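You operate a simulated robot arm through the tools that you are given. There is no shell and no other tool.

The job below is to be done with a simulated robot arm. You get a single attempt, and the scene is never put back.

TASK
Give the cup in the slide two shots of soup, cap it and seal it.
Fine: use the teal lid, leave the cup in the middle, turn the black switch off.

It is judged by the outcome, as a careful person would: the job done as asked, and still so three seconds after it is handed in. It fails if anything else is knocked over, pushed out of place, dropped, spilled or broken. A push-on lid holds only when it is set on centred and level and pressed home; a screw cap is set on level and turned clockwise until tight.

THE ROBOT
A 7-joint arm with a two-finger parallel gripper, fixed in place. Base frame: the origin is at the foot of the arm, x ahead of it, y to its left, z up; the work surface is at about z = 850. Units: mm, rad, N and s.
With the tool pointing down near the work surface it reaches from about 300 to 700 mm from the base axis. Its first joint turns from -1.152 to 1.152 rad. Payload 1.57 kg.
The TCP is the grasp point between the finger pads, 30 mm short of the fingertips. In the tool frame z runs along the fingers and y along their closing line. The gripper opens to 110 mm. The fingers are 24 mm wide and 12 mm thick; the gripper's body (48 by 112 mm) begins 78 mm behind the TCP.
Orientation is told as [roll, pitch, yaw] about the base's x, y, z axes, in that order, counted from this pose: with the fingers straight down and closing along the base's y, the tool's x points along the base's -x, its y along +y and its z along -z.

THE INTERFACE
- The arm moves only by the tool servo_tool. Its argument "moves" is a list of rows, each a list of 7 numbers: the opening in per cent of the stroke, from 0 (shut) to 100 (fully open), then the shift along the tool's x, y, z in mm, then the turn, a rotation vector about the tool's x, y, z in rad. In form: [[gripper, dx, dy, dz, ax, ay, az], ...]. A call has 1 to 20 rows; each row shifts and turns the commanded pose from where the row before left it, along the tool's axes as they then stand. A row lasts 0.2 s, in which the tool goes at most 50 mm and 0.15 rad; a call with a longer step from one row to the next is refused whole, and so is a gripper value outside its range. Where a pose cannot be reached the arm comes as near as it can. A force on the tool above 70 N (or 10 N above the force at the start of the call, whichever is more), or a blocked arm, ends the call early, and 0.2 s more pass. Each finger travels about 108 mm/s and halts on what it meets, pressing with about 41 N; the grip force reading is that of the motor and also rises with nothing between the fingers. The clock runs only during rows and for 0.2 s after the last one: add rows that do not move to give the fingers time. It gives the time, the measured TCP pose, the force on the tool (base axes), the opening and the grip force at its end, in the units of the frame above (readings bear some noise), with the torque about the TCP (base axes, N m) and any sound that the robot's microphone picked up.
- Cameras (640 x 400 px; columns grow to the right, rows downward): "scene" is fixed at [149.1, -379.1, 1416]; the picture's right is [0.91, -0.41, 0.00], its down [-0.19, -0.41, -0.89] and it looks along [0.37, 0.81, -0.46] (base axes); focal length 364 px, centre (320, 200). "wrist" rides on the gripper at [70, 16, -141] in the tool frame; the picture's right is [-0.23, 0.97, 0.00], its down [-0.86, -0.20, -0.48] and it looks along [-0.47, -0.11, 0.88] (tool axes); focal length 222 px, centre (320, 200). There is no depth. A picture from a camera that has moved, and an enlarged one, comes with that camera's place and axes in the base frame and with its lens.
- grab_frame(camera): a new picture of that camera. It takes no simulated time.
- zoom(camera, box): a new picture of the part [left, top, right, bottom] of that camera's present view, enlarged. It takes no simulated time.
- finish_job(): hands the job in; it is judged then, once.

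Nothing tells you positions but the pictures and the camera data. Unless the task says otherwise, let go and move clear before handing in.

The tools are called after ">>>" as name(argument=value, ...) on one line, values as JSON. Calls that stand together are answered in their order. servo_tool: Moves the arm, as the interface text tells. Its arguments: {"type":"object","properties":{"moves":{"type":"array"}},"required":["moves"]} The other tools are called the same way: grab_frame (camera) takes a picture; zoom (camera, box) takes an enlarged picture of a part of a camera's view; finish_job () hands the job in.

At the start:

```text
time: 0.0
tool_pos: [346.7, 247.9, 1233.9]
tcp_rot: [0.001, 0.0, 0.0]
force: [0.7, 0.6, -0.6]
torque: [0.02, -0.01, 0.01]
gripper_width: 109.8
grasp_force: 0.1
```

scene: 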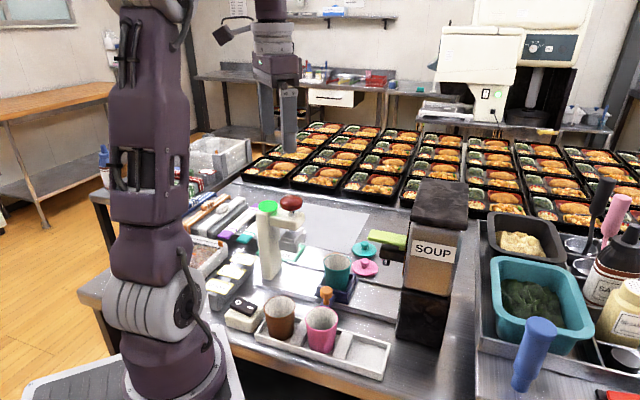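
wrist: 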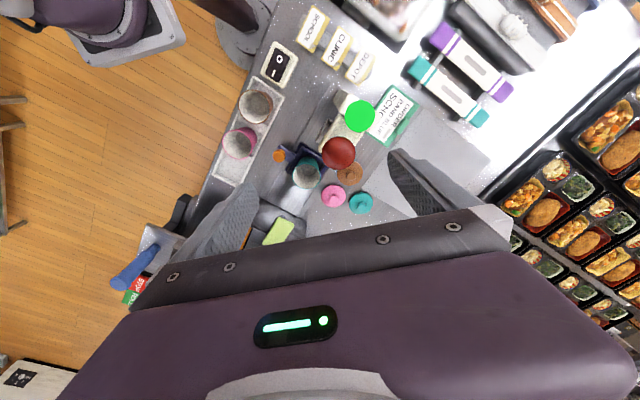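

I see a bench with a soup dispenser, a slide holding a teal cup, three lids (teal, pink, brown), a press with a green top and a red knob, and a black switch. I'll look closer before moving anything.

>>> zoom(camera="scene", box=[200, 170, 500, 390])

>>> zoom(camera="scene", box=[300, 220, 420, 320])

>>> zoom(camera="wrist", box=[200, 0, 440, 260])

>>> zoom(camera="scene", box=[370, 170, 490, 360])

```text
1.82 times, centred on (350, 280) of scene
camera zoom: at [149.1, -379.1, 1416.0], right [0.91, -0.41, 0.0], down [-0.19, -0.41, -0.89], along [0.37, 0.81, -0.46], focal length 662 px, centre (266, 54)
```

zoom: 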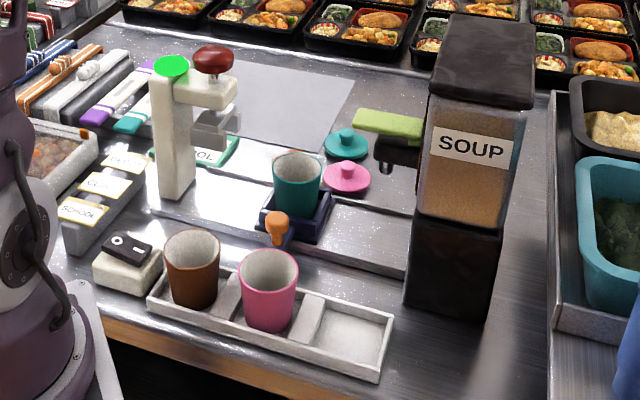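

```text
4.00 times, centred on (360, 270) of scene
camera zoom: at [149.1, -379.1, 1416.0], right [0.91, -0.41, 0.0], down [-0.19, -0.41, -0.89], along [0.37, 0.81, -0.46], focal length 1457 px, centre (160, -80)
```

zoom: 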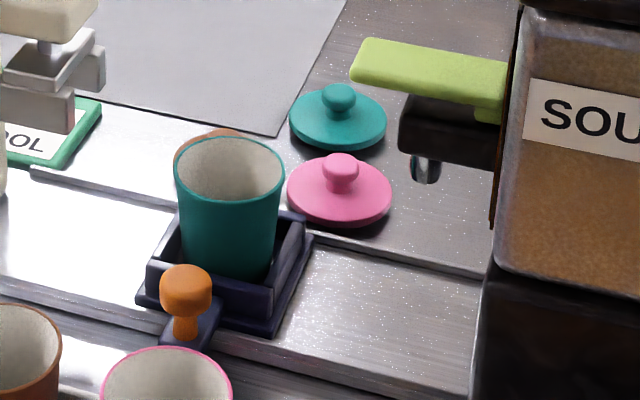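

```text
1.54 times, centred on (320, 130) of wrist
camera zoom: at [277.0, 263.2, 1374.9], right [0.23, 0.97, 0.0], down [0.86, -0.2, 0.48], along [0.47, -0.11, -0.88], focal length 342 px, centre (320, 308)
```

zoom: 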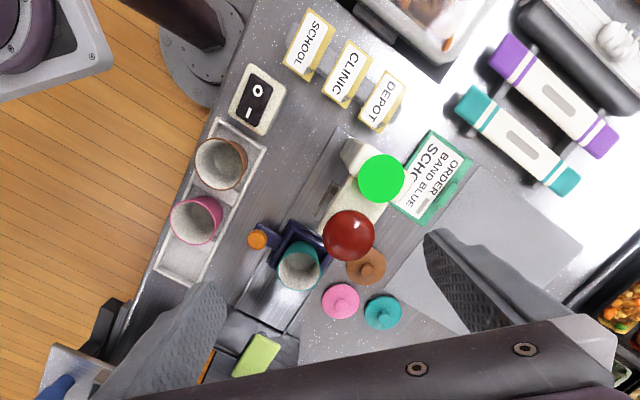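

```text
2.11 times, centred on (430, 265) of scene
camera zoom: at [149.1, -379.1, 1416.0], right [0.91, -0.41, 0.0], down [-0.19, -0.41, -0.89], along [0.37, 0.81, -0.46], focal length 767 px, centre (88, 63)
```

zoom: 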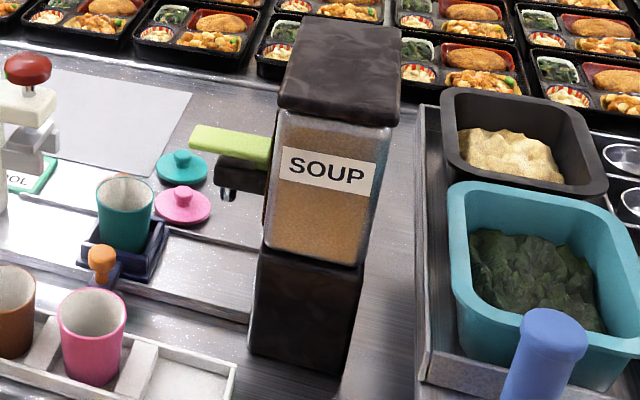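

The carriage on the diagonal slide holds the teal cup, with the dispenser at one end and the press at the other. I'll zoom in on each item to locate it precisely.

>>> zoom(camera="wrist", box=[260, 90, 400, 220])

>>> zoom(camera="wrist", box=[220, 30, 320, 130])

>>> zoom(camera="wrist", box=[220, 140, 360, 260])

>>> zoom(camera="scene", box=[220, 180, 340, 300])

>>> zoom(camera="scene", box=[200, 280, 300, 350])

>>> zoom(camera="scene", box=[340, 210, 440, 290])

```text
3.08 times, centred on (330, 155) of wrist
camera zoom: at [277.0, 263.2, 1374.9], right [0.23, 0.97, 0.0], down [0.86, -0.2, 0.48], along [0.47, -0.11, -0.88], focal length 684 px, centre (289, 338)
```

zoom: 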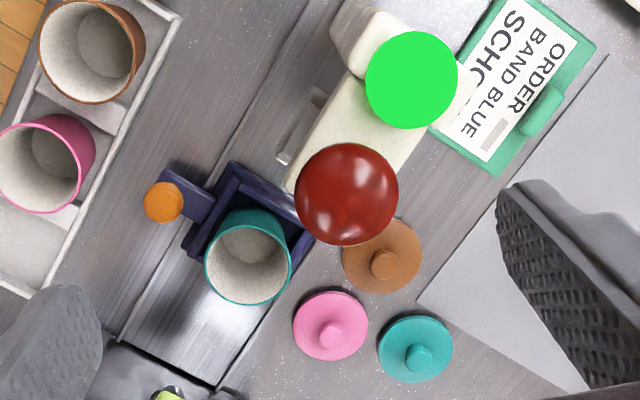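

```text
4.00 times, centred on (270, 80) of wrist
camera zoom: at [277.0, 263.2, 1374.9], right [0.23, 0.97, 0.0], down [0.86, -0.2, 0.48], along [0.47, -0.11, -0.88], focal length 888 px, centre (520, 680)
```

zoom: 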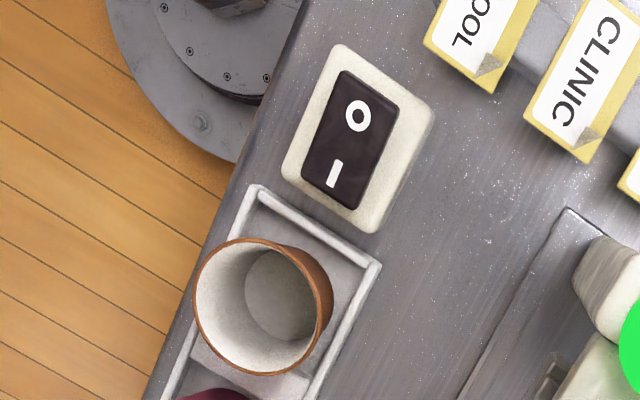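

```text
3.33 times, centred on (290, 200) of wrist
camera zoom: at [277.0, 263.2, 1374.9], right [0.23, 0.97, 0.0], down [0.86, -0.2, 0.48], along [0.47, -0.11, -0.88], focal length 740 px, centre (420, 200)
```

zoom: 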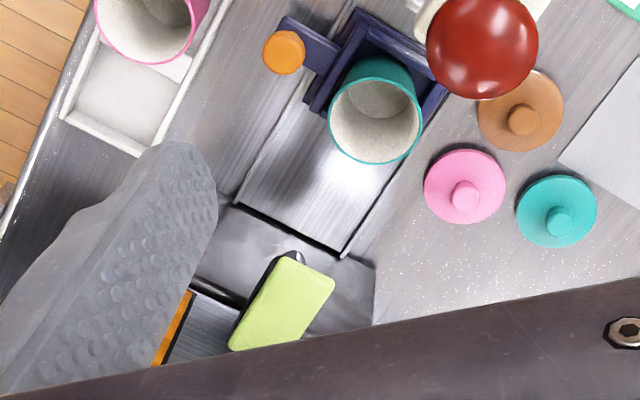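

```text
3.33 times, centred on (280, 240) of scene
camera zoom: at [149.1, -379.1, 1416.0], right [0.91, -0.41, 0.0], down [-0.19, -0.41, -0.89], along [0.37, 0.81, -0.46], focal length 1214 px, centre (453, 67)
```

zoom: 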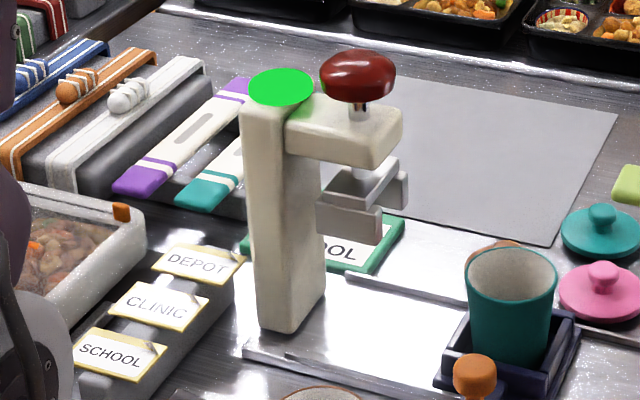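

```text
5.71 times, centred on (250, 315) of scene
camera zoom: at [149.1, -379.1, 1416.0], right [0.91, -0.41, 0.0], down [-0.19, -0.41, -0.89], along [0.37, 0.81, -0.46], focal length 2082 px, centre (720, -457)
```

zoom: 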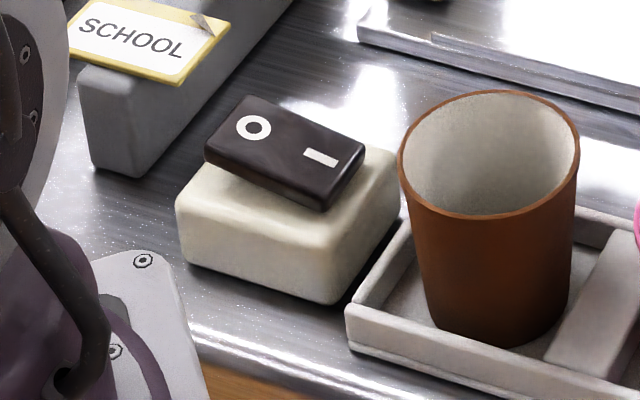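

```text
5.00 times, centred on (390, 250) of scene
camera zoom: at [149.1, -379.1, 1416.0], right [0.91, -0.41, 0.0], down [-0.19, -0.41, -0.89], along [0.37, 0.81, -0.46], focal length 1822 px, centre (-30, -50)
```

zoom: 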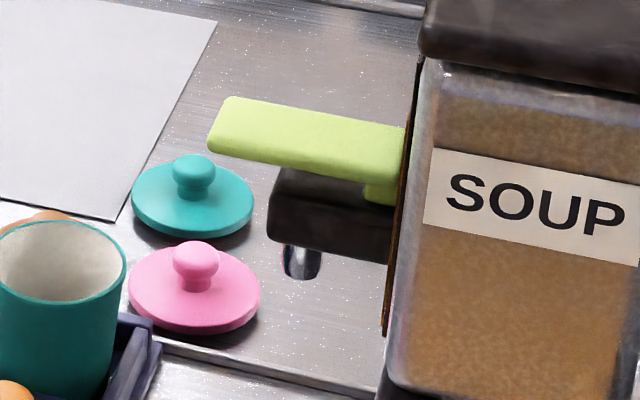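

Layout, with s measured along the slide: cup rim at about (449,194,935), orange carriage knob (399,144,908), nozzle (524,119,953) and press knob (375,268,1062). The teal lid is at (584,302), and the black switch's "O" end, at (229,198,898), is raised. The cup is now midway between nozzle and press, so that is "the middle". Next I'll turn the tool for a closer look at the dispenser.

>>> servo_tool(moves=[[100, -41.5, -17.5, 17, 0, 0, 0], [100, -41.5, -17.5, 17, 0, 0, 0], [100, 0, 0, 0, 0, 0, 0.131], [100, 0, 0, 0, 0, 0, 0.131], [100, 0, 0, 0, 0, 0, 0.131], [100, 0, 0, 0, 0, 0, 0.131], [100, 0, 0, 0, 0, 0, 0.131], [100, 0, 0, 0, 0, 0, 0.131], [100, 0, 0, 0, 0, 0, 0]])

>>> grab_frame(camera="wrist")

>>> grab_frame(camera="scene")

```text
time: 2.0
tool_pos: [431.4, 215.0, 1199.9]
tcp_rot: [-0.001, 0.0, -0.788]
force: [0.3, 0.0, -0.7]
torque: [0.04, -0.01, 0.03]
gripper_width: 110.3
grasp_force: 0.0
```

```text
taken
camera wrist: at [393.1, 274.1, 1341.2], right [0.85, 0.53, 0.0], down [0.46, -0.75, 0.48], along [0.25, -0.41, -0.88], focal length 222 px, centre (320, 200)
```

wrist: 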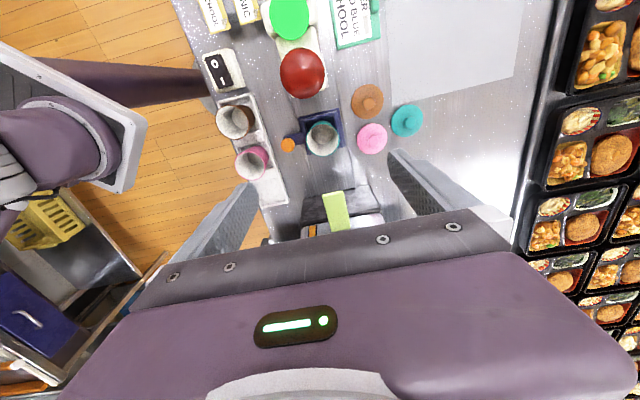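

```text
taken
```

scene: 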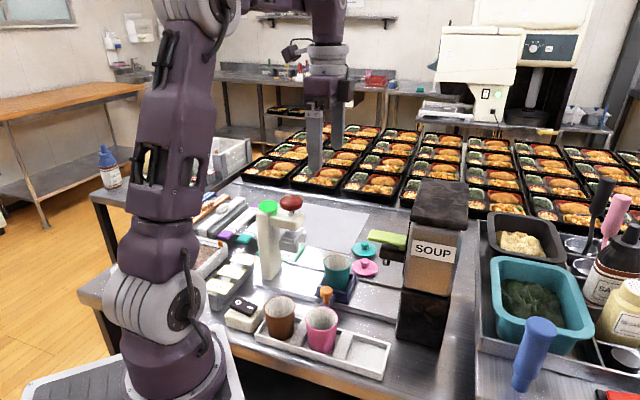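

>>> zoom(camera="wrist", box=[260, 90, 420, 250])

>>> zoom(camera="wrist", box=[290, 170, 400, 240])

>>> zoom(camera="wrist", box=[190, 30, 290, 110])

>>> zoom(camera="wrist", box=[330, 70, 440, 170])

```text
2.50 times, centred on (340, 170) of wrist
camera zoom: at [393.1, 274.1, 1341.2], right [0.85, 0.53, 0.0], down [0.46, -0.75, 0.48], along [0.25, -0.41, -0.88], focal length 555 px, centre (270, 275)
```

zoom: 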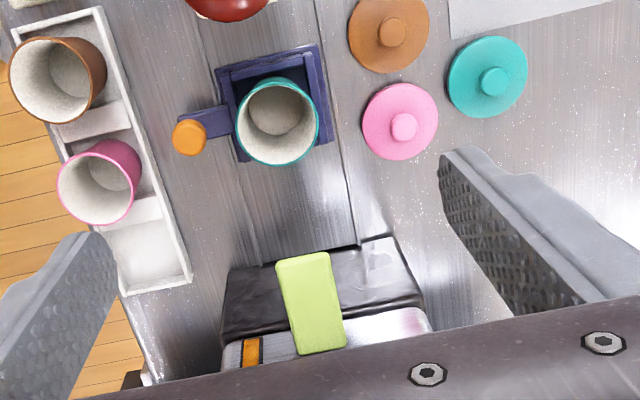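

```text
5.71 times, centred on (345, 205) of wrist
camera zoom: at [393.1, 274.1, 1341.2], right [0.85, 0.53, 0.0], down [0.46, -0.75, 0.48], along [0.25, -0.41, -0.88], focal length 1269 px, centre (177, 171)
```

zoom: 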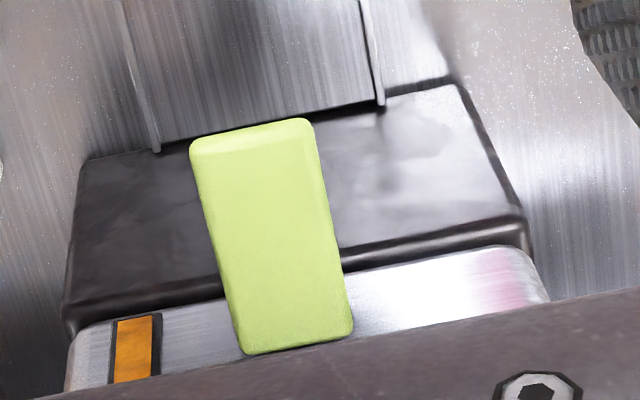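

```text
5.00 times, centred on (240, 70) of wrist
camera zoom: at [393.1, 274.1, 1341.2], right [0.85, 0.53, 0.0], down [0.46, -0.75, 0.48], along [0.25, -0.41, -0.88], focal length 1111 px, centre (720, 850)
```

zoom: 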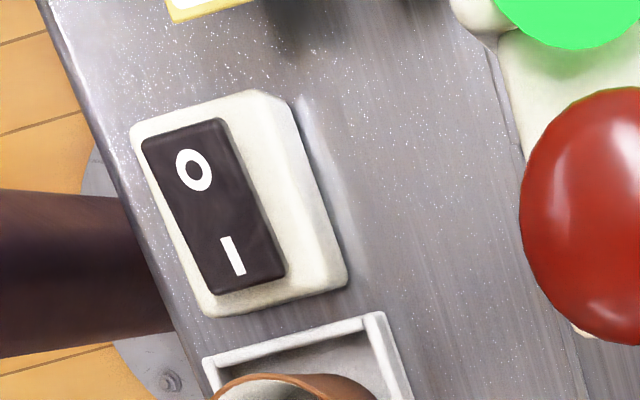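

```text
4.00 times, centred on (385, 120) of wrist
camera zoom: at [393.1, 274.1, 1341.2], right [0.85, 0.53, 0.0], down [0.46, -0.75, 0.48], along [0.25, -0.41, -0.88], focal length 888 px, centre (60, 520)
```

zoom: 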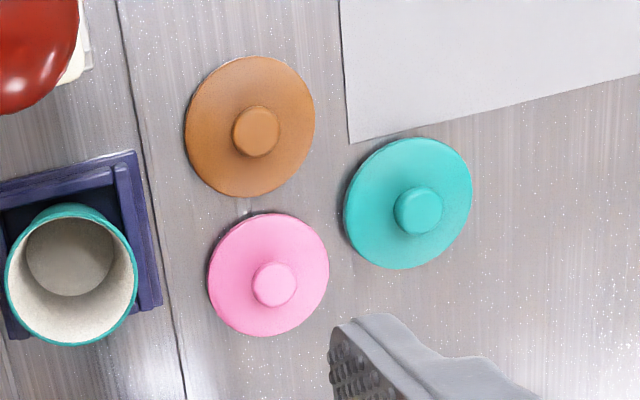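

Both views agree on where things are. Now I'll turn the tool so the fingers close along the slide and bring it above the orange carriage knob.

>>> servo_tool(moves=[[45, 0, 0, 0, 0, 0, -0.143], [45, 0, 0, 0, 0, 0, -0.143], [45, 0, 0, 0, 0, 0, -0.143], [45, 0, 0, 0, 0, 0, -0.143], [45, 0, 0, 0, 0, 0, -0.143], [45, 0, 0, 0, 0, 0, -0.143], [45, 0, 0, 0, 0, 0, -0.143], [45, 0, 0, 0, 0, 0, -0.143], [45, 0, 0, 0, 0, 0, -0.143], [45, 0, 0, 0, 0, 0, -0.143], [45, 0, 0, 0, 0, 0, -0.143], [45, 36.2, -11.4, 0, 0, 0, 0], [45, 36.2, -11.4, 0, 0, 0, 0], [45, 0, 0, 45, 0, 0, 0], [45, 0, 0, 45, 0, 0, 0], [45, 0, 0, 45, 0, 0, 0], [45, 0, 0, 45, 0, 0, 0], [45, 0, 0, 0, 0, 0, 0]])

>>> grab_frame(camera="wrist")

>>> grab_frame(camera="scene")

```text
time: 5.8
tool_pos: [394.9, 147.6, 1018.2]
tcp_rot: [-0.001, 0.001, 0.785]
force: [-0.9, 0.0, -0.2]
torque: [0.01, -0.01, 0.04]
gripper_width: 49.6
grasp_force: 0.0
```

```text
taken
camera wrist: at [333.6, 108.6, 1160.5], right [-0.53, 0.85, 0.0], down [0.75, 0.46, 0.48], along [0.41, 0.25, -0.88], focal length 222 px, centre (320, 200)
```

wrist: 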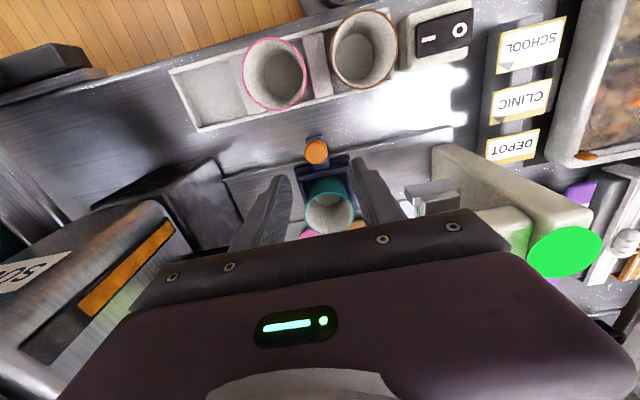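

```text
taken
```

scene: 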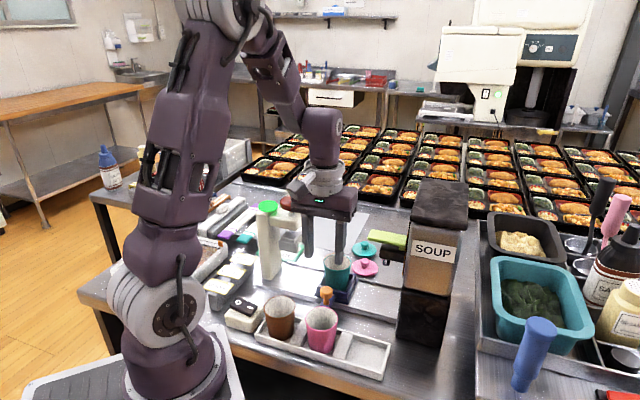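

>>> zoom(camera="wrist", box=[240, 110, 420, 250])

>>> zoom(camera="scene", box=[290, 230, 400, 320])

>>> zoom(camera="wrist", box=[380, 120, 520, 240])

>>> zoom(camera="wrist", box=[400, 0, 490, 80])

```text
2.86 times, centred on (330, 180) of wrist
camera zoom: at [333.6, 108.6, 1160.5], right [-0.53, 0.85, 0.0], down [0.75, 0.46, 0.48], along [0.41, 0.25, -0.88], focal length 635 px, centre (291, 257)
```

zoom: 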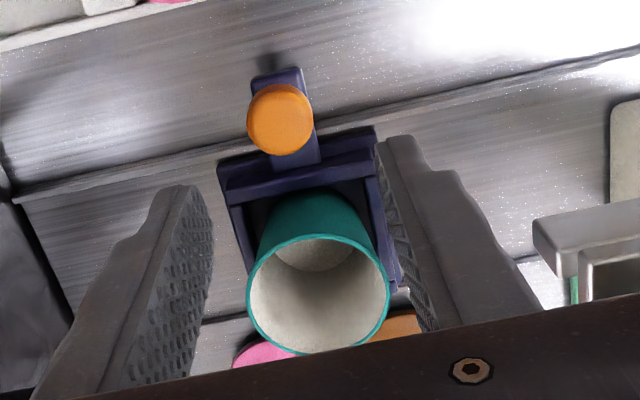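

```text
4.44 times, centred on (345, 275) of scene
camera zoom: at [149.1, -379.1, 1416.0], right [0.91, -0.41, 0.0], down [-0.19, -0.41, -0.89], along [0.37, 0.81, -0.46], focal length 1619 px, centre (209, -133)
```

zoom: 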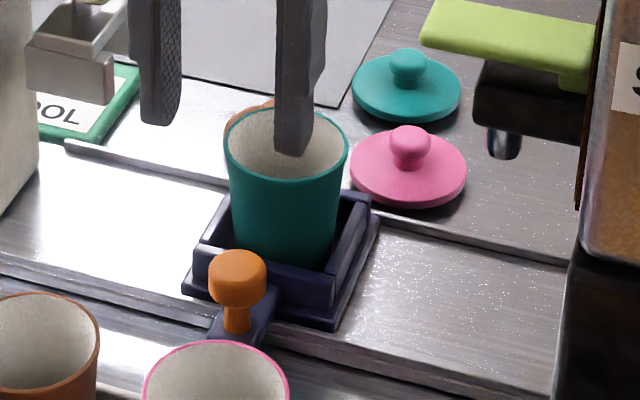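

```text
3.33 times, centred on (450, 180) of wrist
camera zoom: at [333.6, 108.6, 1160.5], right [-0.53, 0.85, 0.0], down [0.75, 0.46, 0.48], along [0.41, 0.25, -0.88], focal length 740 px, centre (-113, 267)
```

zoom: 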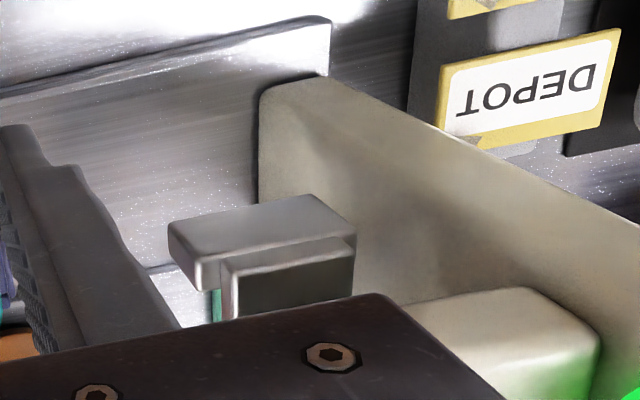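

```text
5.00 times, centred on (445, 40) of wrist
camera zoom: at [333.6, 108.6, 1160.5], right [-0.53, 0.85, 0.0], down [0.75, 0.46, 0.48], along [0.41, 0.25, -0.88], focal length 1111 px, centre (-305, 1000)
```

zoom: 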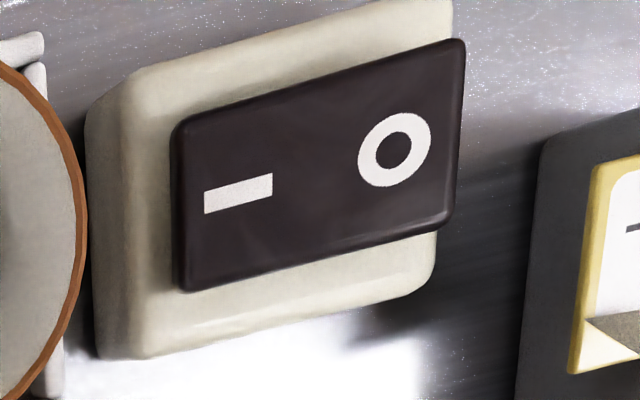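

The carriage knob is confirmed at about (398,144), and the fingers straddle it. I'll tilt the tool away from the dispenser side so the gripper body clears it, then come down partway.

>>> servo_tool(moves=[[45, 0, 0, 0, 0.1167, 0, 0], [45, 0, 0, 0, 0.1167, 0, 0], [45, 0, 0, 0, 0.1167, 0, 0], [45, 0.3, 9.1, 25.15, 0, 0, 0], [45, 0.3, 9.1, 25.15, 0, 0, 0], [45, 0, 0, 0, 0, 0, 0]])

>>> grab_frame(camera="wrist")

>>> zoom(camera="scene", box=[260, 180, 460, 340])

```text
time: 7.2
tool_pos: [394.5, 144.9, 966.5]
tcp_rot: [-0.352, -0.001, 0.786]
force: [0.5, 0.6, 0.9]
torque: [-0.04, 0.02, 0.01]
gripper_width: 49.6
grasp_force: 0.0
```

```text
taken
camera wrist: at [299.2, 139.7, 1095.2], right [-0.49, 0.81, -0.33], down [0.62, 0.59, 0.52], along [0.61, 0.04, -0.79], focal length 222 px, centre (320, 200)
```

wrist: 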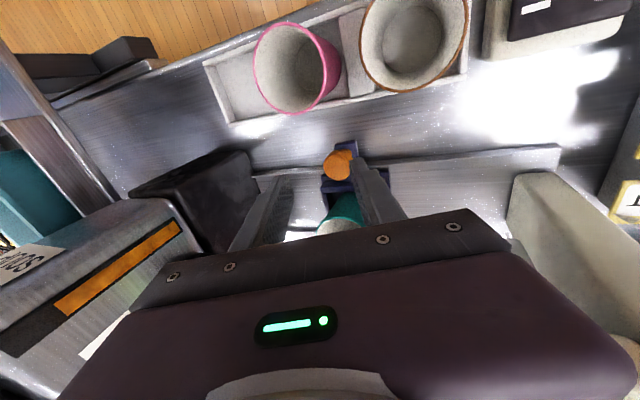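

```text
2.50 times, centred on (360, 260) of scene
camera zoom: at [149.1, -379.1, 1416.0], right [0.91, -0.41, 0.0], down [-0.19, -0.41, -0.89], along [0.37, 0.81, -0.46], focal length 911 px, centre (220, 50)
```

zoom: 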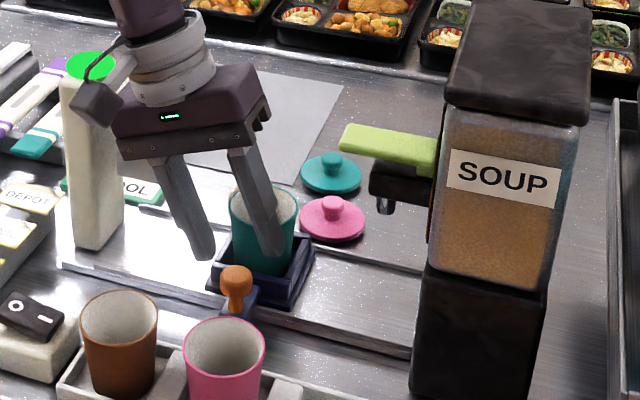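

>>> servo_tool(moves=[[45, -0.5, 10, 26, 0, 0, 0], [45, -0.5, 10, 26, 0, 0, 0], [45, 0, 0, 0, 0, 0, 0]])

>>> zoom(camera="wrist", box=[240, 110, 420, 250])

>>> zoom(camera="scene", box=[270, 220, 400, 330])

```text
time: 8.0
tool_pos: [394.3, 146.0, 911.7]
tcp_rot: [-0.349, -0.001, 0.785]
force: [-1.4, -0.2, 0.0]
torque: [0.03, -0.04, 0.0]
gripper_width: 49.4
grasp_force: 0.1
```

```text
2.86 times, centred on (330, 180) of wrist
camera zoom: at [299.4, 140.9, 1040.1], right [-0.49, 0.81, -0.33], down [0.62, 0.59, 0.52], along [0.61, 0.04, -0.79], focal length 635 px, centre (291, 257)
```

zoom: 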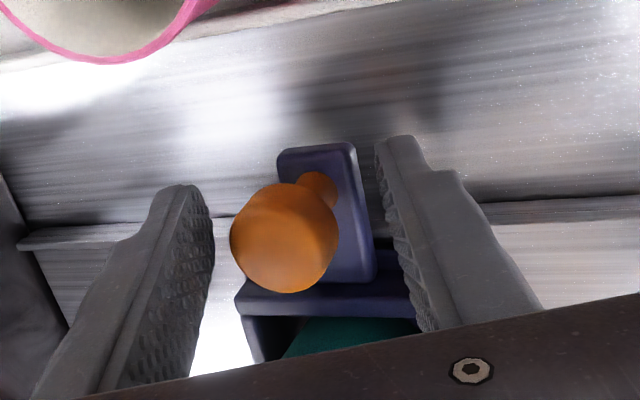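

```text
3.64 times, centred on (335, 275) of scene
camera zoom: at [149.1, -379.1, 1416.0], right [0.91, -0.41, 0.0], down [-0.19, -0.41, -0.89], along [0.37, 0.81, -0.46], focal length 1325 px, centre (266, -73)
```

zoom: 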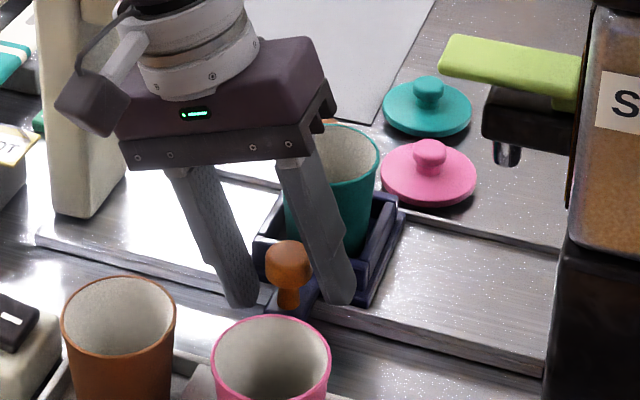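

>>> servo_tool(moves=[[20, 0, 0, 0, 0, 0, 0], [5, 0, 0, 0, 0, 0, 0], [5, 0, 0, 0, 0, 0, 0]])

>>> zoom(camera="wrist", box=[240, 110, 420, 250])

```text
time: 8.8
tool_pos: [393.1, 146.7, 912.3]
tcp_rot: [-0.35, 0.001, 0.784]
force: [-2.2, -0.1, -8.8]
torque: [1.09, 0.78, -0.07]
gripper_width: 33.9
grasp_force: 41.6
```

```text
2.86 times, centred on (330, 180) of wrist
camera zoom: at [299.3, 141.0, 1040.2], right [-0.49, 0.81, -0.33], down [0.62, 0.59, 0.52], along [0.61, 0.05, -0.79], focal length 635 px, centre (291, 257)
```

zoom: 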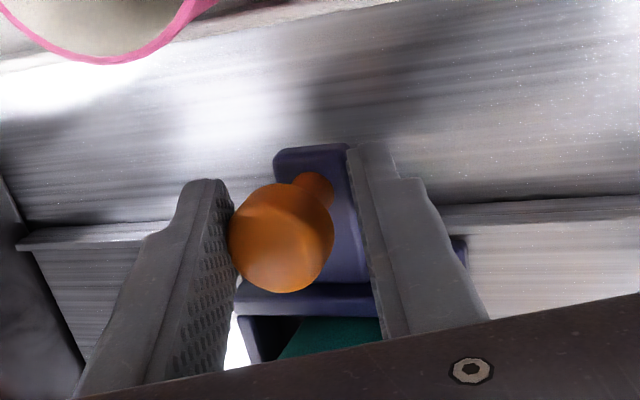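

The −s finger caught the carriage's arm rather than the knob head. I'll open, rise about 9 mm and grip again.

>>> servo_tool(moves=[[45, 0, 0, 0, 0, 0, 0], [45, 0, -3.2, -8.8, 0, 0, 0], [45, 0, 0, 0, 0, 0, 0], [15, 0, 0, 0, 0, 0, 0], [5, 0, 0, 0, 0, 0, 0], [5, 0, 0, 0, 0, 0, 0]])

>>> zoom(camera="wrist", box=[240, 110, 420, 250])

```text
time: 10.2
tool_pos: [394.3, 145.2, 921.3]
tcp_rot: [-0.351, 0.0, 0.785]
force: [-0.3, -0.9, 7.7]
torque: [0.01, 0.06, 0.0]
gripper_width: 27.2
grasp_force: 37.6
```

```text
2.86 times, centred on (330, 180) of wrist
camera zoom: at [299.3, 141.1, 1048.2], right [-0.49, 0.81, -0.33], down [0.62, 0.59, 0.52], along [0.62, 0.04, -0.79], focal length 635 px, centre (291, 257)
```

zoom: 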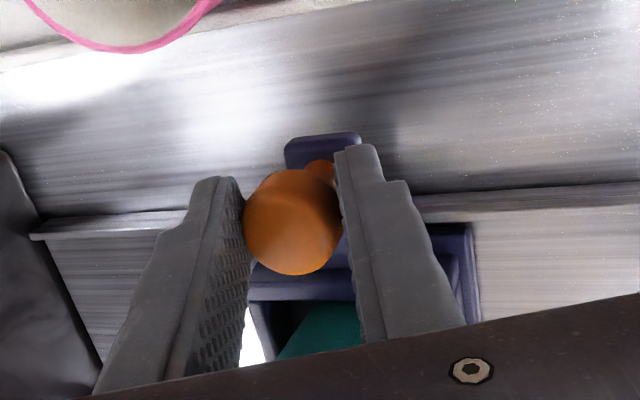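

Firm grip on the knob. Now I'll slide the carriage toward the dispenser.

>>> servo_tool(moves=[[5, 0, -4.15, 1.51, 0, 0, 0], [5, 0, -8.3, 3.03, 0, 0, 0], [5, 0, -8.3, 3.03, 0, 0, 0], [5, 0, -8.3, 3.03, 0, 0, 0], [5, 0, -8.3, 3.03, 0, 0, 0], [5, 0, -8.3, 3.03, 0, 0, 0], [5, 0, -4.15, 1.51, 0, 0, 0], [5, 0, 0, 0, 0, 0, 0]])

>>> zoom(camera="scene", box=[270, 200, 470, 350])

>>> grab_frame(camera="wrist")

```text
time: 12.0
tool_pos: [432.0, 109.4, 919.0]
tcp_rot: [-0.349, 0.0, 0.786]
force: [-0.6, 0.1, -12.0]
torque: [0.4, -0.07, 0.2]
gripper_width: 27.0
grasp_force: 37.8
```

```text
2.67 times, centred on (370, 275) of scene
camera zoom: at [149.2, -379.0, 1416.0], right [0.91, -0.41, 0.0], down [-0.19, -0.41, -0.89], along [0.37, 0.81, -0.46], focal length 972 px, centre (187, 0)
```

zoom: 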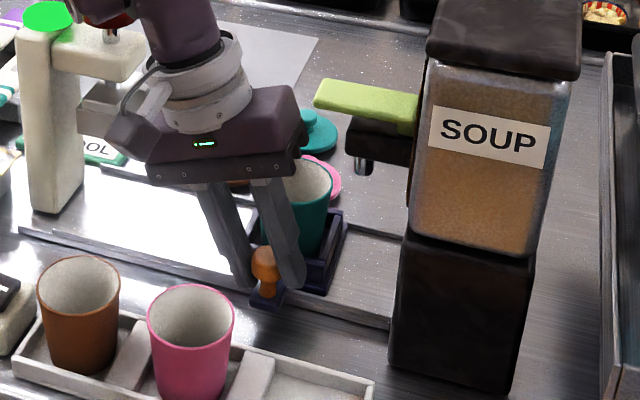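

```text
taken
camera wrist: at [336.7, 104.4, 1046.8], right [-0.49, 0.81, -0.33], down [0.62, 0.59, 0.52], along [0.61, 0.04, -0.79], focal length 222 px, centre (320, 200)
```

wrist: 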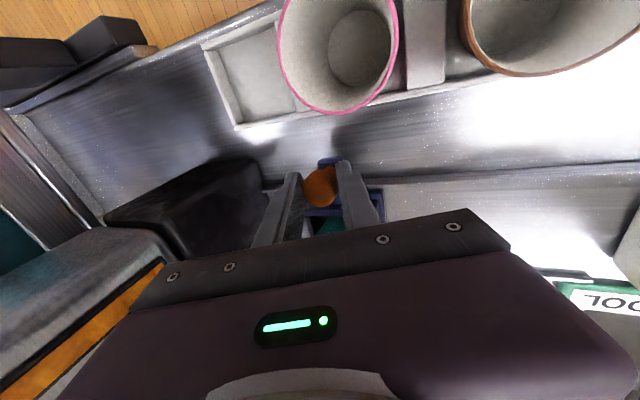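

>>> servo_tool(moves=[[5, 0, -4.1, 1.37, 0, 0, 0], [5, 0, -8.23, 2.74, 0, 0, 0], [5, 0, -8.23, 2.74, 0, 0, 0], [5, 0, -8.23, 2.74, 0, 0, 0], [5, 0, -8.23, 2.74, 0, 0, 0], [5, 0, -8.23, 2.74, 0, 0, 0], [5, 0, -4.1, 1.37, 0, 0, 0], [5, 0, 0, 0, 0, 0, 0]])

>>> zoom(camera="scene", box=[320, 200, 460, 330])

>>> grab_frame(camera="wrist")

```text
time: 13.8
tool_pos: [467.5, 74.6, 921.0]
tcp_rot: [-0.35, 0.001, 0.785]
force: [-1.8, -1.4, -33.0]
torque: [0.07, 0.2, 0.01]
gripper_width: 27.1
grasp_force: 37.6
```

```text
3.08 times, centred on (390, 265) of scene
camera zoom: at [149.5, -379.1, 1416.0], right [0.91, -0.41, 0.0], down [-0.19, -0.41, -0.89], along [0.37, 0.81, -0.46], focal length 1121 px, centre (105, 0)
```

zoom: 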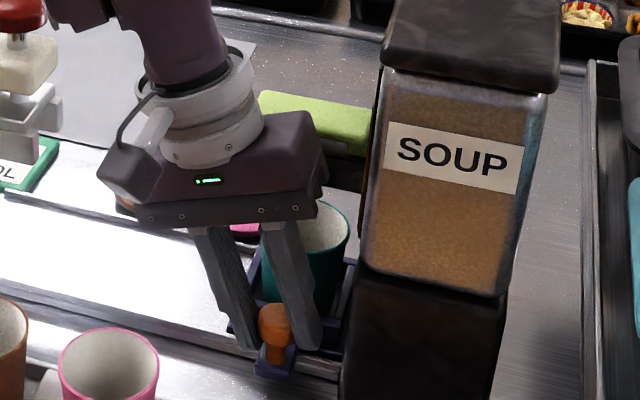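

```text
taken
camera wrist: at [373.2, 68.0, 1049.5], right [-0.49, 0.81, -0.33], down [0.62, 0.59, 0.52], along [0.61, 0.04, -0.79], focal length 222 px, centre (320, 200)
```

wrist: 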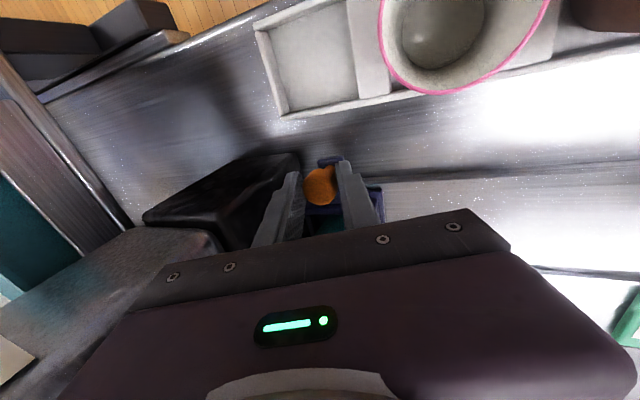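

The carriage is at the dispenser and I'm pulling up on it slightly. I'll relax that, release, and back away along the tool axis to check the cup against the nozzle.

>>> servo_tool(moves=[[5, 0, 0.8, 2.2, 0, 0, 0], [5, 0, 0, 0, 0, 0, 0], [38, 0, 0, 0, 0, 0, 0], [38, 0, 0, 0, 0, 0, 0], [38, 0, 0, -25, 0, 0, 0], [38, 0, 0, -45, 0, 0, 0], [38, 0, 0, -45, 0, 0, 0], [38, 0, 0, -45, 0, 0, 0], [38, 0, 0, 0, -0.117, 0, 0], [38, 0, 0, 0, -0.117, 0, 0], [38, 0, 0, 0, -0.117, 0, 0], [38, 0, 0, -45, 0, 0, 0], [38, 0, 40, -20, 0, 0, 0], [38, 0, 40, 0, 0, 0, 0], [38, 0, 0, 0, 0, 0, 0]])

>>> zoom(camera="scene", box=[320, 200, 460, 330])

>>> grab_frame(camera="wrist")

>>> grab_frame(camera="scene")

```text
time: 17.0
tool_pos: [374.0, 164.2, 1134.5]
tcp_rot: [0.002, -0.001, 0.786]
force: [-0.7, 0.4, -0.8]
torque: [-0.04, 0.0, -0.05]
gripper_width: 41.6
grasp_force: 0.1
```

```text
3.08 times, centred on (390, 265) of scene
camera zoom: at [149.1, -379.1, 1416.0], right [0.91, -0.41, 0.0], down [-0.19, -0.41, -0.89], along [0.37, 0.81, -0.46], focal length 1121 px, centre (105, 0)
```

zoom: 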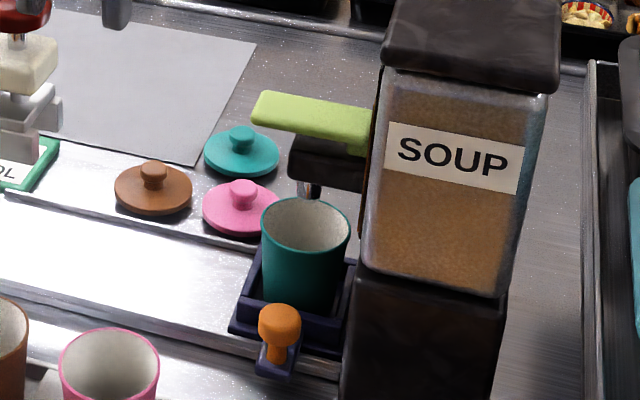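

```text
taken
camera wrist: at [313.1, 125.5, 1276.0], right [-0.53, 0.85, 0.0], down [0.75, 0.46, 0.48], along [0.41, 0.25, -0.88], focal length 222 px, centre (320, 200)
```

wrist: 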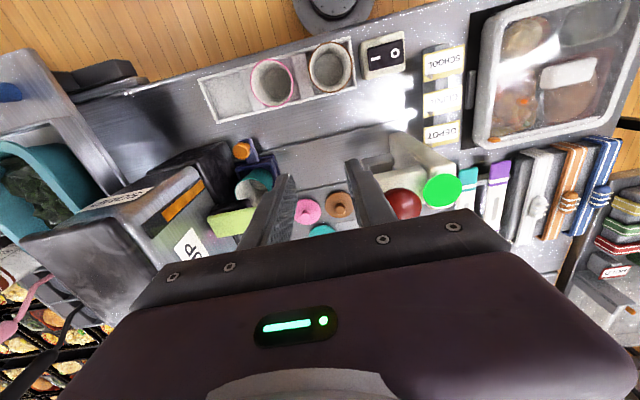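

```text
taken
```

scene: 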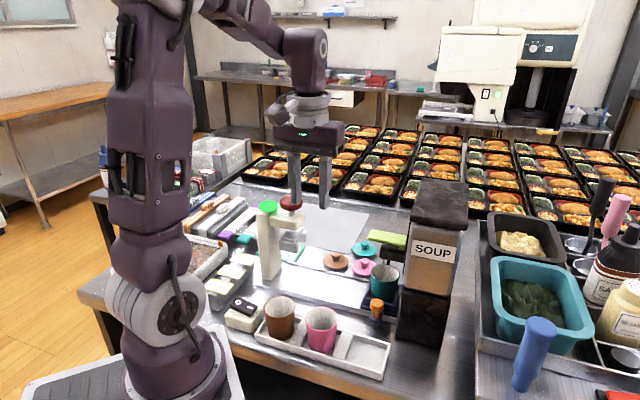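

The cup rim (524,119) sits right beneath the nozzle. Now I'll close the fingers, turn the tool and hover above the lime lever.

>>> servo_tool(moves=[[0, 0, 0, -33, 0, 0, 0], [0, 0, 0, -33, 0, 0, 0], [0, -24.7, -36.6, 0, 0, 0, 0], [0, -24.7, -36.6, 0, 0, 0, 0], [0, -24.7, -36.5, 0, 0, 0, 0], [0, 0, 0, 0, 0, 0, 0.143], [0, 0, 0, 0, 0, 0, 0.143], [0, 0, 0, 0, 0, 0, 0.143], [0, 0, 0, 0, 0, 0, 0.143], [0, 0, 0, 0, 0, 0, 0.143], [0, 0, 0, 0, 0, 0, 0.143], [0, 0, 0, 0, 0, 0, 0.143], [0, 0, 0, 0, 0, 0, 0.143], [0, 0, 0, 0, 0, 0, 0.143], [0, 0, 0, 0, 0, 0, 0.143], [0, 0, 0, 0, 0, 0, 0.143], [0, 0, 0, 40, 0, 0, 0], [0, 0, 0, 40, 0, 0, 0], [0, 0, 0, 40, 0, 0, 0], [0, 0, 0, 0, 0, 0, 0]])

>>> zoom(camera="scene", box=[320, 170, 480, 320])

>>> grab_frame(camera="wrist")

```text
time: 21.2
tool_pos: [504.1, 141.1, 1080.4]
tcp_rot: [0.001, -0.001, -0.788]
force: [0.8, 0.0, 0.2]
torque: [0.01, 0.03, -0.02]
gripper_width: 0.2
grasp_force: 21.3
```

```text
2.67 times, centred on (400, 245) of scene
camera zoom: at [149.1, -379.1, 1416.0], right [0.91, -0.41, 0.0], down [-0.19, -0.41, -0.89], along [0.37, 0.81, -0.46], focal length 972 px, centre (107, 80)
```

zoom: 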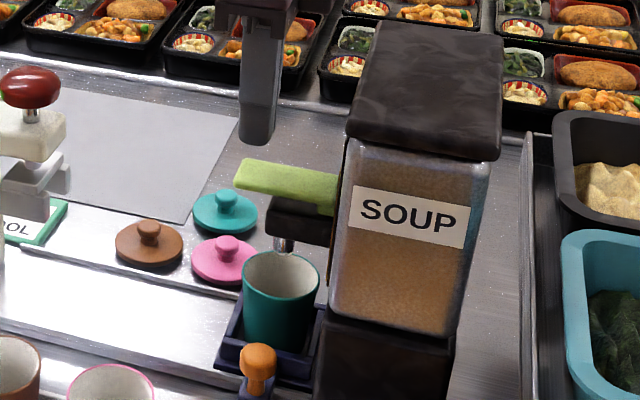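

```text
taken
camera wrist: at [466.0, 200.4, 1222.5], right [0.85, 0.53, 0.0], down [0.46, -0.75, 0.48], along [0.25, -0.41, -0.88], focal length 222 px, centre (320, 200)
```

wrist: 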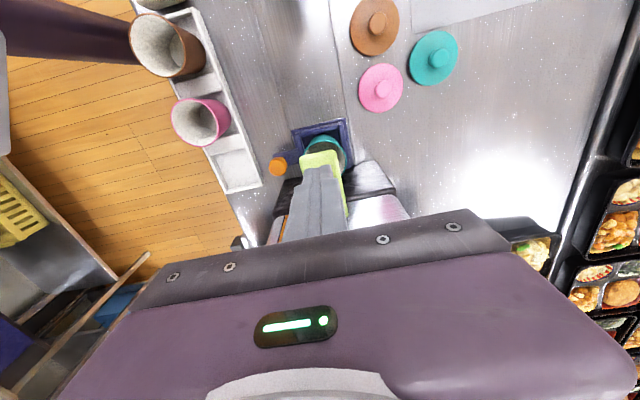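

>>> servo_tool(moves=[[0, 0, 0, 14, 0, 0, 0], [0, 0, 0, 13, 0, 0, 0], [0, 0, 0, 0, 0, 0, 0]])

>>> zoom(camera="scene", box=[360, 200, 420, 260])

>>> zoom(camera="wrist", box=[270, 100, 390, 210])

```text
time: 22.0
tool_pos: [502.4, 141.1, 1052.8]
tcp_rot: [0.001, 0.001, -0.788]
force: [0.1, 0.7, 1.1]
torque: [0.0, -0.03, 0.03]
gripper_width: 0.0
grasp_force: 21.3
```

```text
6.67 times, centred on (390, 230) of scene
camera zoom: at [149.1, -379.1, 1416.0], right [0.91, -0.41, 0.0], down [-0.19, -0.41, -0.89], along [0.37, 0.81, -0.46], focal length 2429 px, centre (-147, 0)
```

zoom: 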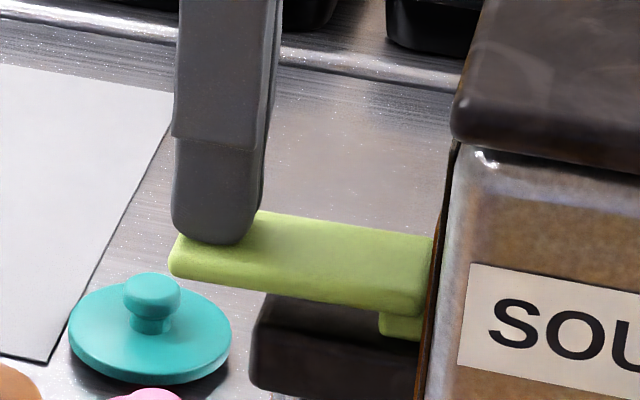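

```text
3.64 times, centred on (330, 155) of wrist
camera zoom: at [464.7, 201.4, 1195.1], right [0.85, 0.53, 0.0], down [0.46, -0.75, 0.48], along [0.25, -0.41, -0.88], focal length 808 px, centre (284, 364)
```

zoom: 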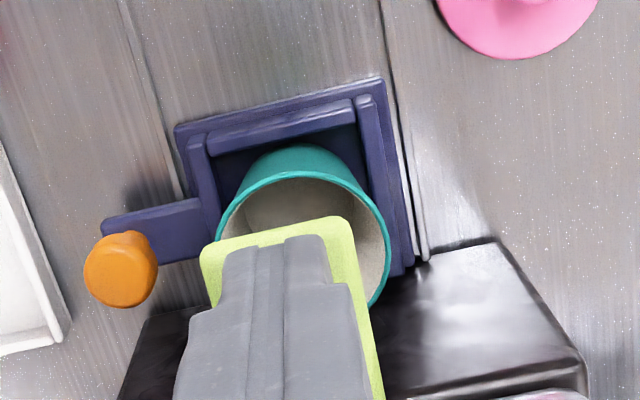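

>>> servo_tool(moves=[[0, 0, 0, 4, 0, 0, 0], [0, 0, 0, 4, 0, 0, 0], [0, 0, 0, 0, 0, 0, 0]])

>>> zoom(camera="scene", box=[360, 200, 420, 260])

```text
time: 22.8
tool_pos: [502.7, 142.2, 1045.9]
tcp_rot: [0.001, -0.001, -0.787]
force: [0.5, 1.6, 11.0]
torque: [-0.07, -0.09, -0.03]
gripper_width: 0.0
grasp_force: 20.6
```

```text
6.67 times, centred on (390, 230) of scene
camera zoom: at [148.9, -379.1, 1416.0], right [0.91, -0.41, 0.0], down [-0.19, -0.41, -0.89], along [0.37, 0.81, -0.46], focal length 2429 px, centre (-147, 0)
```

zoom: 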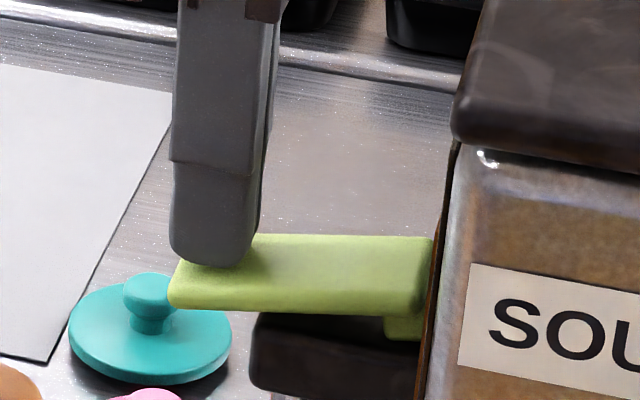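

>>> servo_tool(moves=[[0, 0, 0, 3, 0, 0, 0], [0, 0, 0, 3, 0, 0, 0], [0, 0, 0, 0, 0, 0, 0]])

>>> zoom(camera="scene", box=[350, 190, 430, 310])

>>> zoom(camera="wrist", box=[270, 100, 390, 210])

```text
time: 23.6
tool_pos: [502.7, 141.7, 1044.8]
tcp_rot: [0.005, -0.003, -0.786]
force: [-14.7, -2.0, 32.8]
torque: [-0.32, 0.11, -0.21]
gripper_width: 0.0
grasp_force: 21.0
stopped in row 3: the force on the tool passed its limit at 72 N (the readings are from after the stop); the commanded pose is now the measured one
```

```text
3.33 times, centred on (390, 250) of scene
camera zoom: at [148.1, -379.3, 1416.1], right [0.91, -0.41, 0.0], down [-0.19, -0.41, -0.89], along [0.37, 0.81, -0.45], focal length 1214 px, centre (87, 33)
```

zoom: 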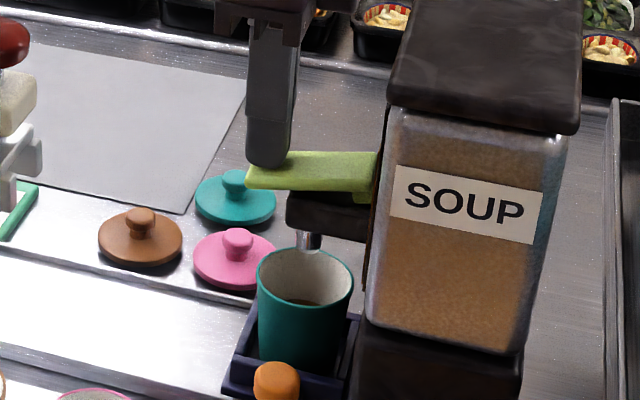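

```text
3.64 times, centred on (330, 155) of wrist
camera zoom: at [463.1, 201.1, 1186.0], right [0.85, 0.53, 0.01], down [0.46, -0.75, 0.48], along [0.26, -0.4, -0.88], focal length 808 px, centre (284, 364)
```

zoom: 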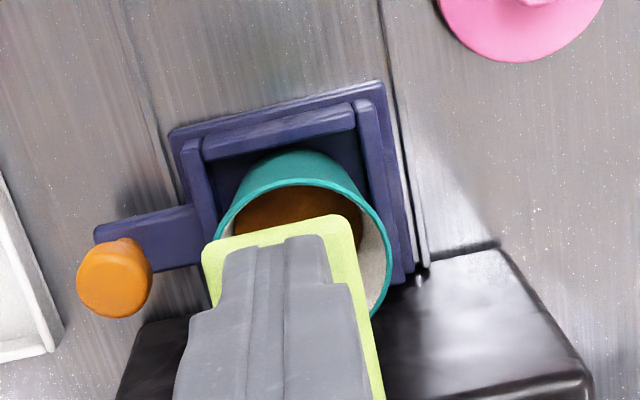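

One shot has gone in (brown soup visible). I'll release the lever fully.

>>> servo_tool(moves=[[0, 0, 0, -10, 0, 0, 0], [0, 0, 0, -10, 0, 0, 0], [0, 0, 0, 0, 0, 0, 0], [0, 0, 0, 0, 0, 0, 0]])

>>> zoom(camera="scene", box=[350, 190, 430, 310])

>>> zoom(camera="wrist", box=[270, 100, 390, 210])

```text
time: 24.6
tool_pos: [502.8, 142.4, 1062.4]
tcp_rot: [0.006, -0.003, -0.785]
force: [0.3, -0.1, 0.4]
torque: [0.03, -0.02, 0.0]
gripper_width: 0.1
grasp_force: 21.3
```

```text
3.33 times, centred on (390, 250) of scene
camera zoom: at [149.1, -379.1, 1416.0], right [0.91, -0.41, 0.0], down [-0.19, -0.41, -0.89], along [0.37, 0.81, -0.46], focal length 1214 px, centre (87, 33)
```

zoom: 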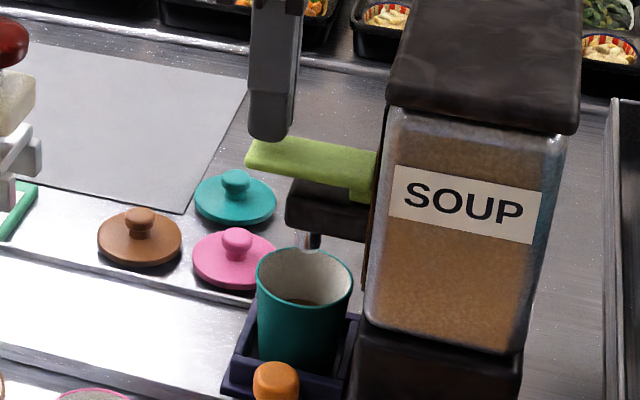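

```text
3.64 times, centred on (330, 155) of wrist
camera zoom: at [464.3, 201.3, 1203.7], right [0.85, 0.53, 0.01], down [0.46, -0.75, 0.48], along [0.26, -0.4, -0.88], focal length 808 px, centre (284, 364)
```

zoom: 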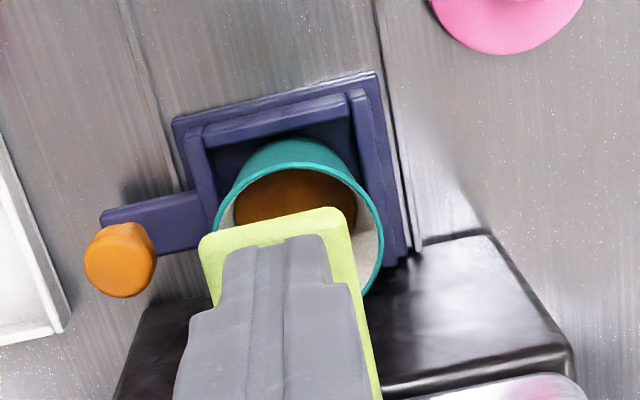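

The lever sprang back and the cup is about a third full. Pressing for the second shot.

>>> servo_tool(moves=[[0, 0, 0, 9, 0, 0, 0], [0, 0, 0, 4, 0, 0, 0], [0, 0, 0, 4, 0, 0, 0], [0, 0, 0, 3, 0, 0, 0], [0, 0, 0, 2, 0, 0, 0]])

>>> zoom(camera="scene", box=[350, 190, 430, 310])

>>> zoom(camera="wrist", box=[270, 100, 390, 210])

```text
time: 25.8
tool_pos: [503.9, 142.2, 1043.9]
tcp_rot: [0.009, -0.006, -0.785]
force: [-13.4, -2.3, 61.1]
torque: [-0.66, -0.04, 0.06]
gripper_width: 0.0
grasp_force: 21.5
```

```text
3.33 times, centred on (390, 250) of scene
camera zoom: at [147.7, -379.4, 1416.1], right [0.91, -0.41, 0.0], down [-0.19, -0.41, -0.89], along [0.37, 0.81, -0.45], focal length 1214 px, centre (87, 33)
```

zoom: 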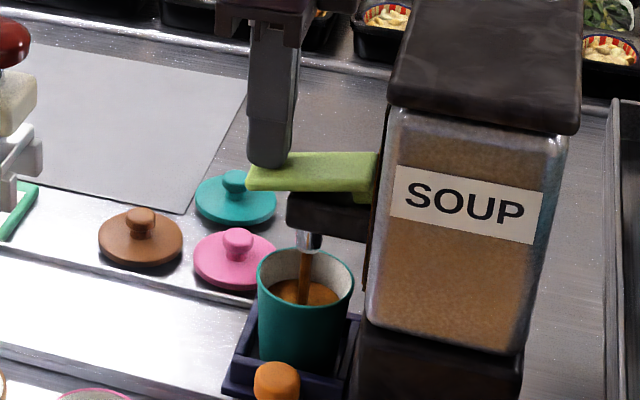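

```text
3.64 times, centred on (330, 155) of wrist
camera zoom: at [463.4, 201.5, 1185.0], right [0.85, 0.53, 0.01], down [0.46, -0.75, 0.48], along [0.26, -0.4, -0.88], focal length 808 px, centre (284, 364)
```

zoom: 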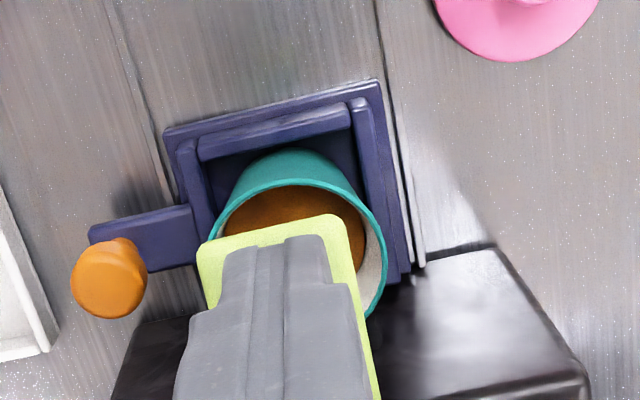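

>>> servo_tool(moves=[[0, 0, 0, 0, 0, 0, 0], [0, 0, 0, 0, 0, 0, 0]])

>>> zoom(camera="scene", box=[350, 190, 430, 310])

```text
time: 26.4
tool_pos: [503.4, 141.8, 1042.3]
tcp_rot: [0.012, -0.007, -0.786]
force: [-12.0, -4.5, 67.6]
torque: [-0.77, -0.13, 0.31]
gripper_width: 0.0
grasp_force: 21.1
```

```text
3.33 times, centred on (390, 250) of scene
camera zoom: at [147.6, -379.5, 1416.1], right [0.91, -0.41, 0.0], down [-0.19, -0.41, -0.89], along [0.37, 0.81, -0.45], focal length 1214 px, centre (87, 33)
```

zoom: 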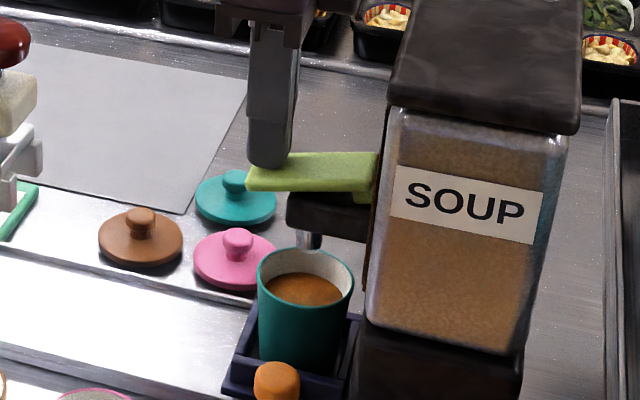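

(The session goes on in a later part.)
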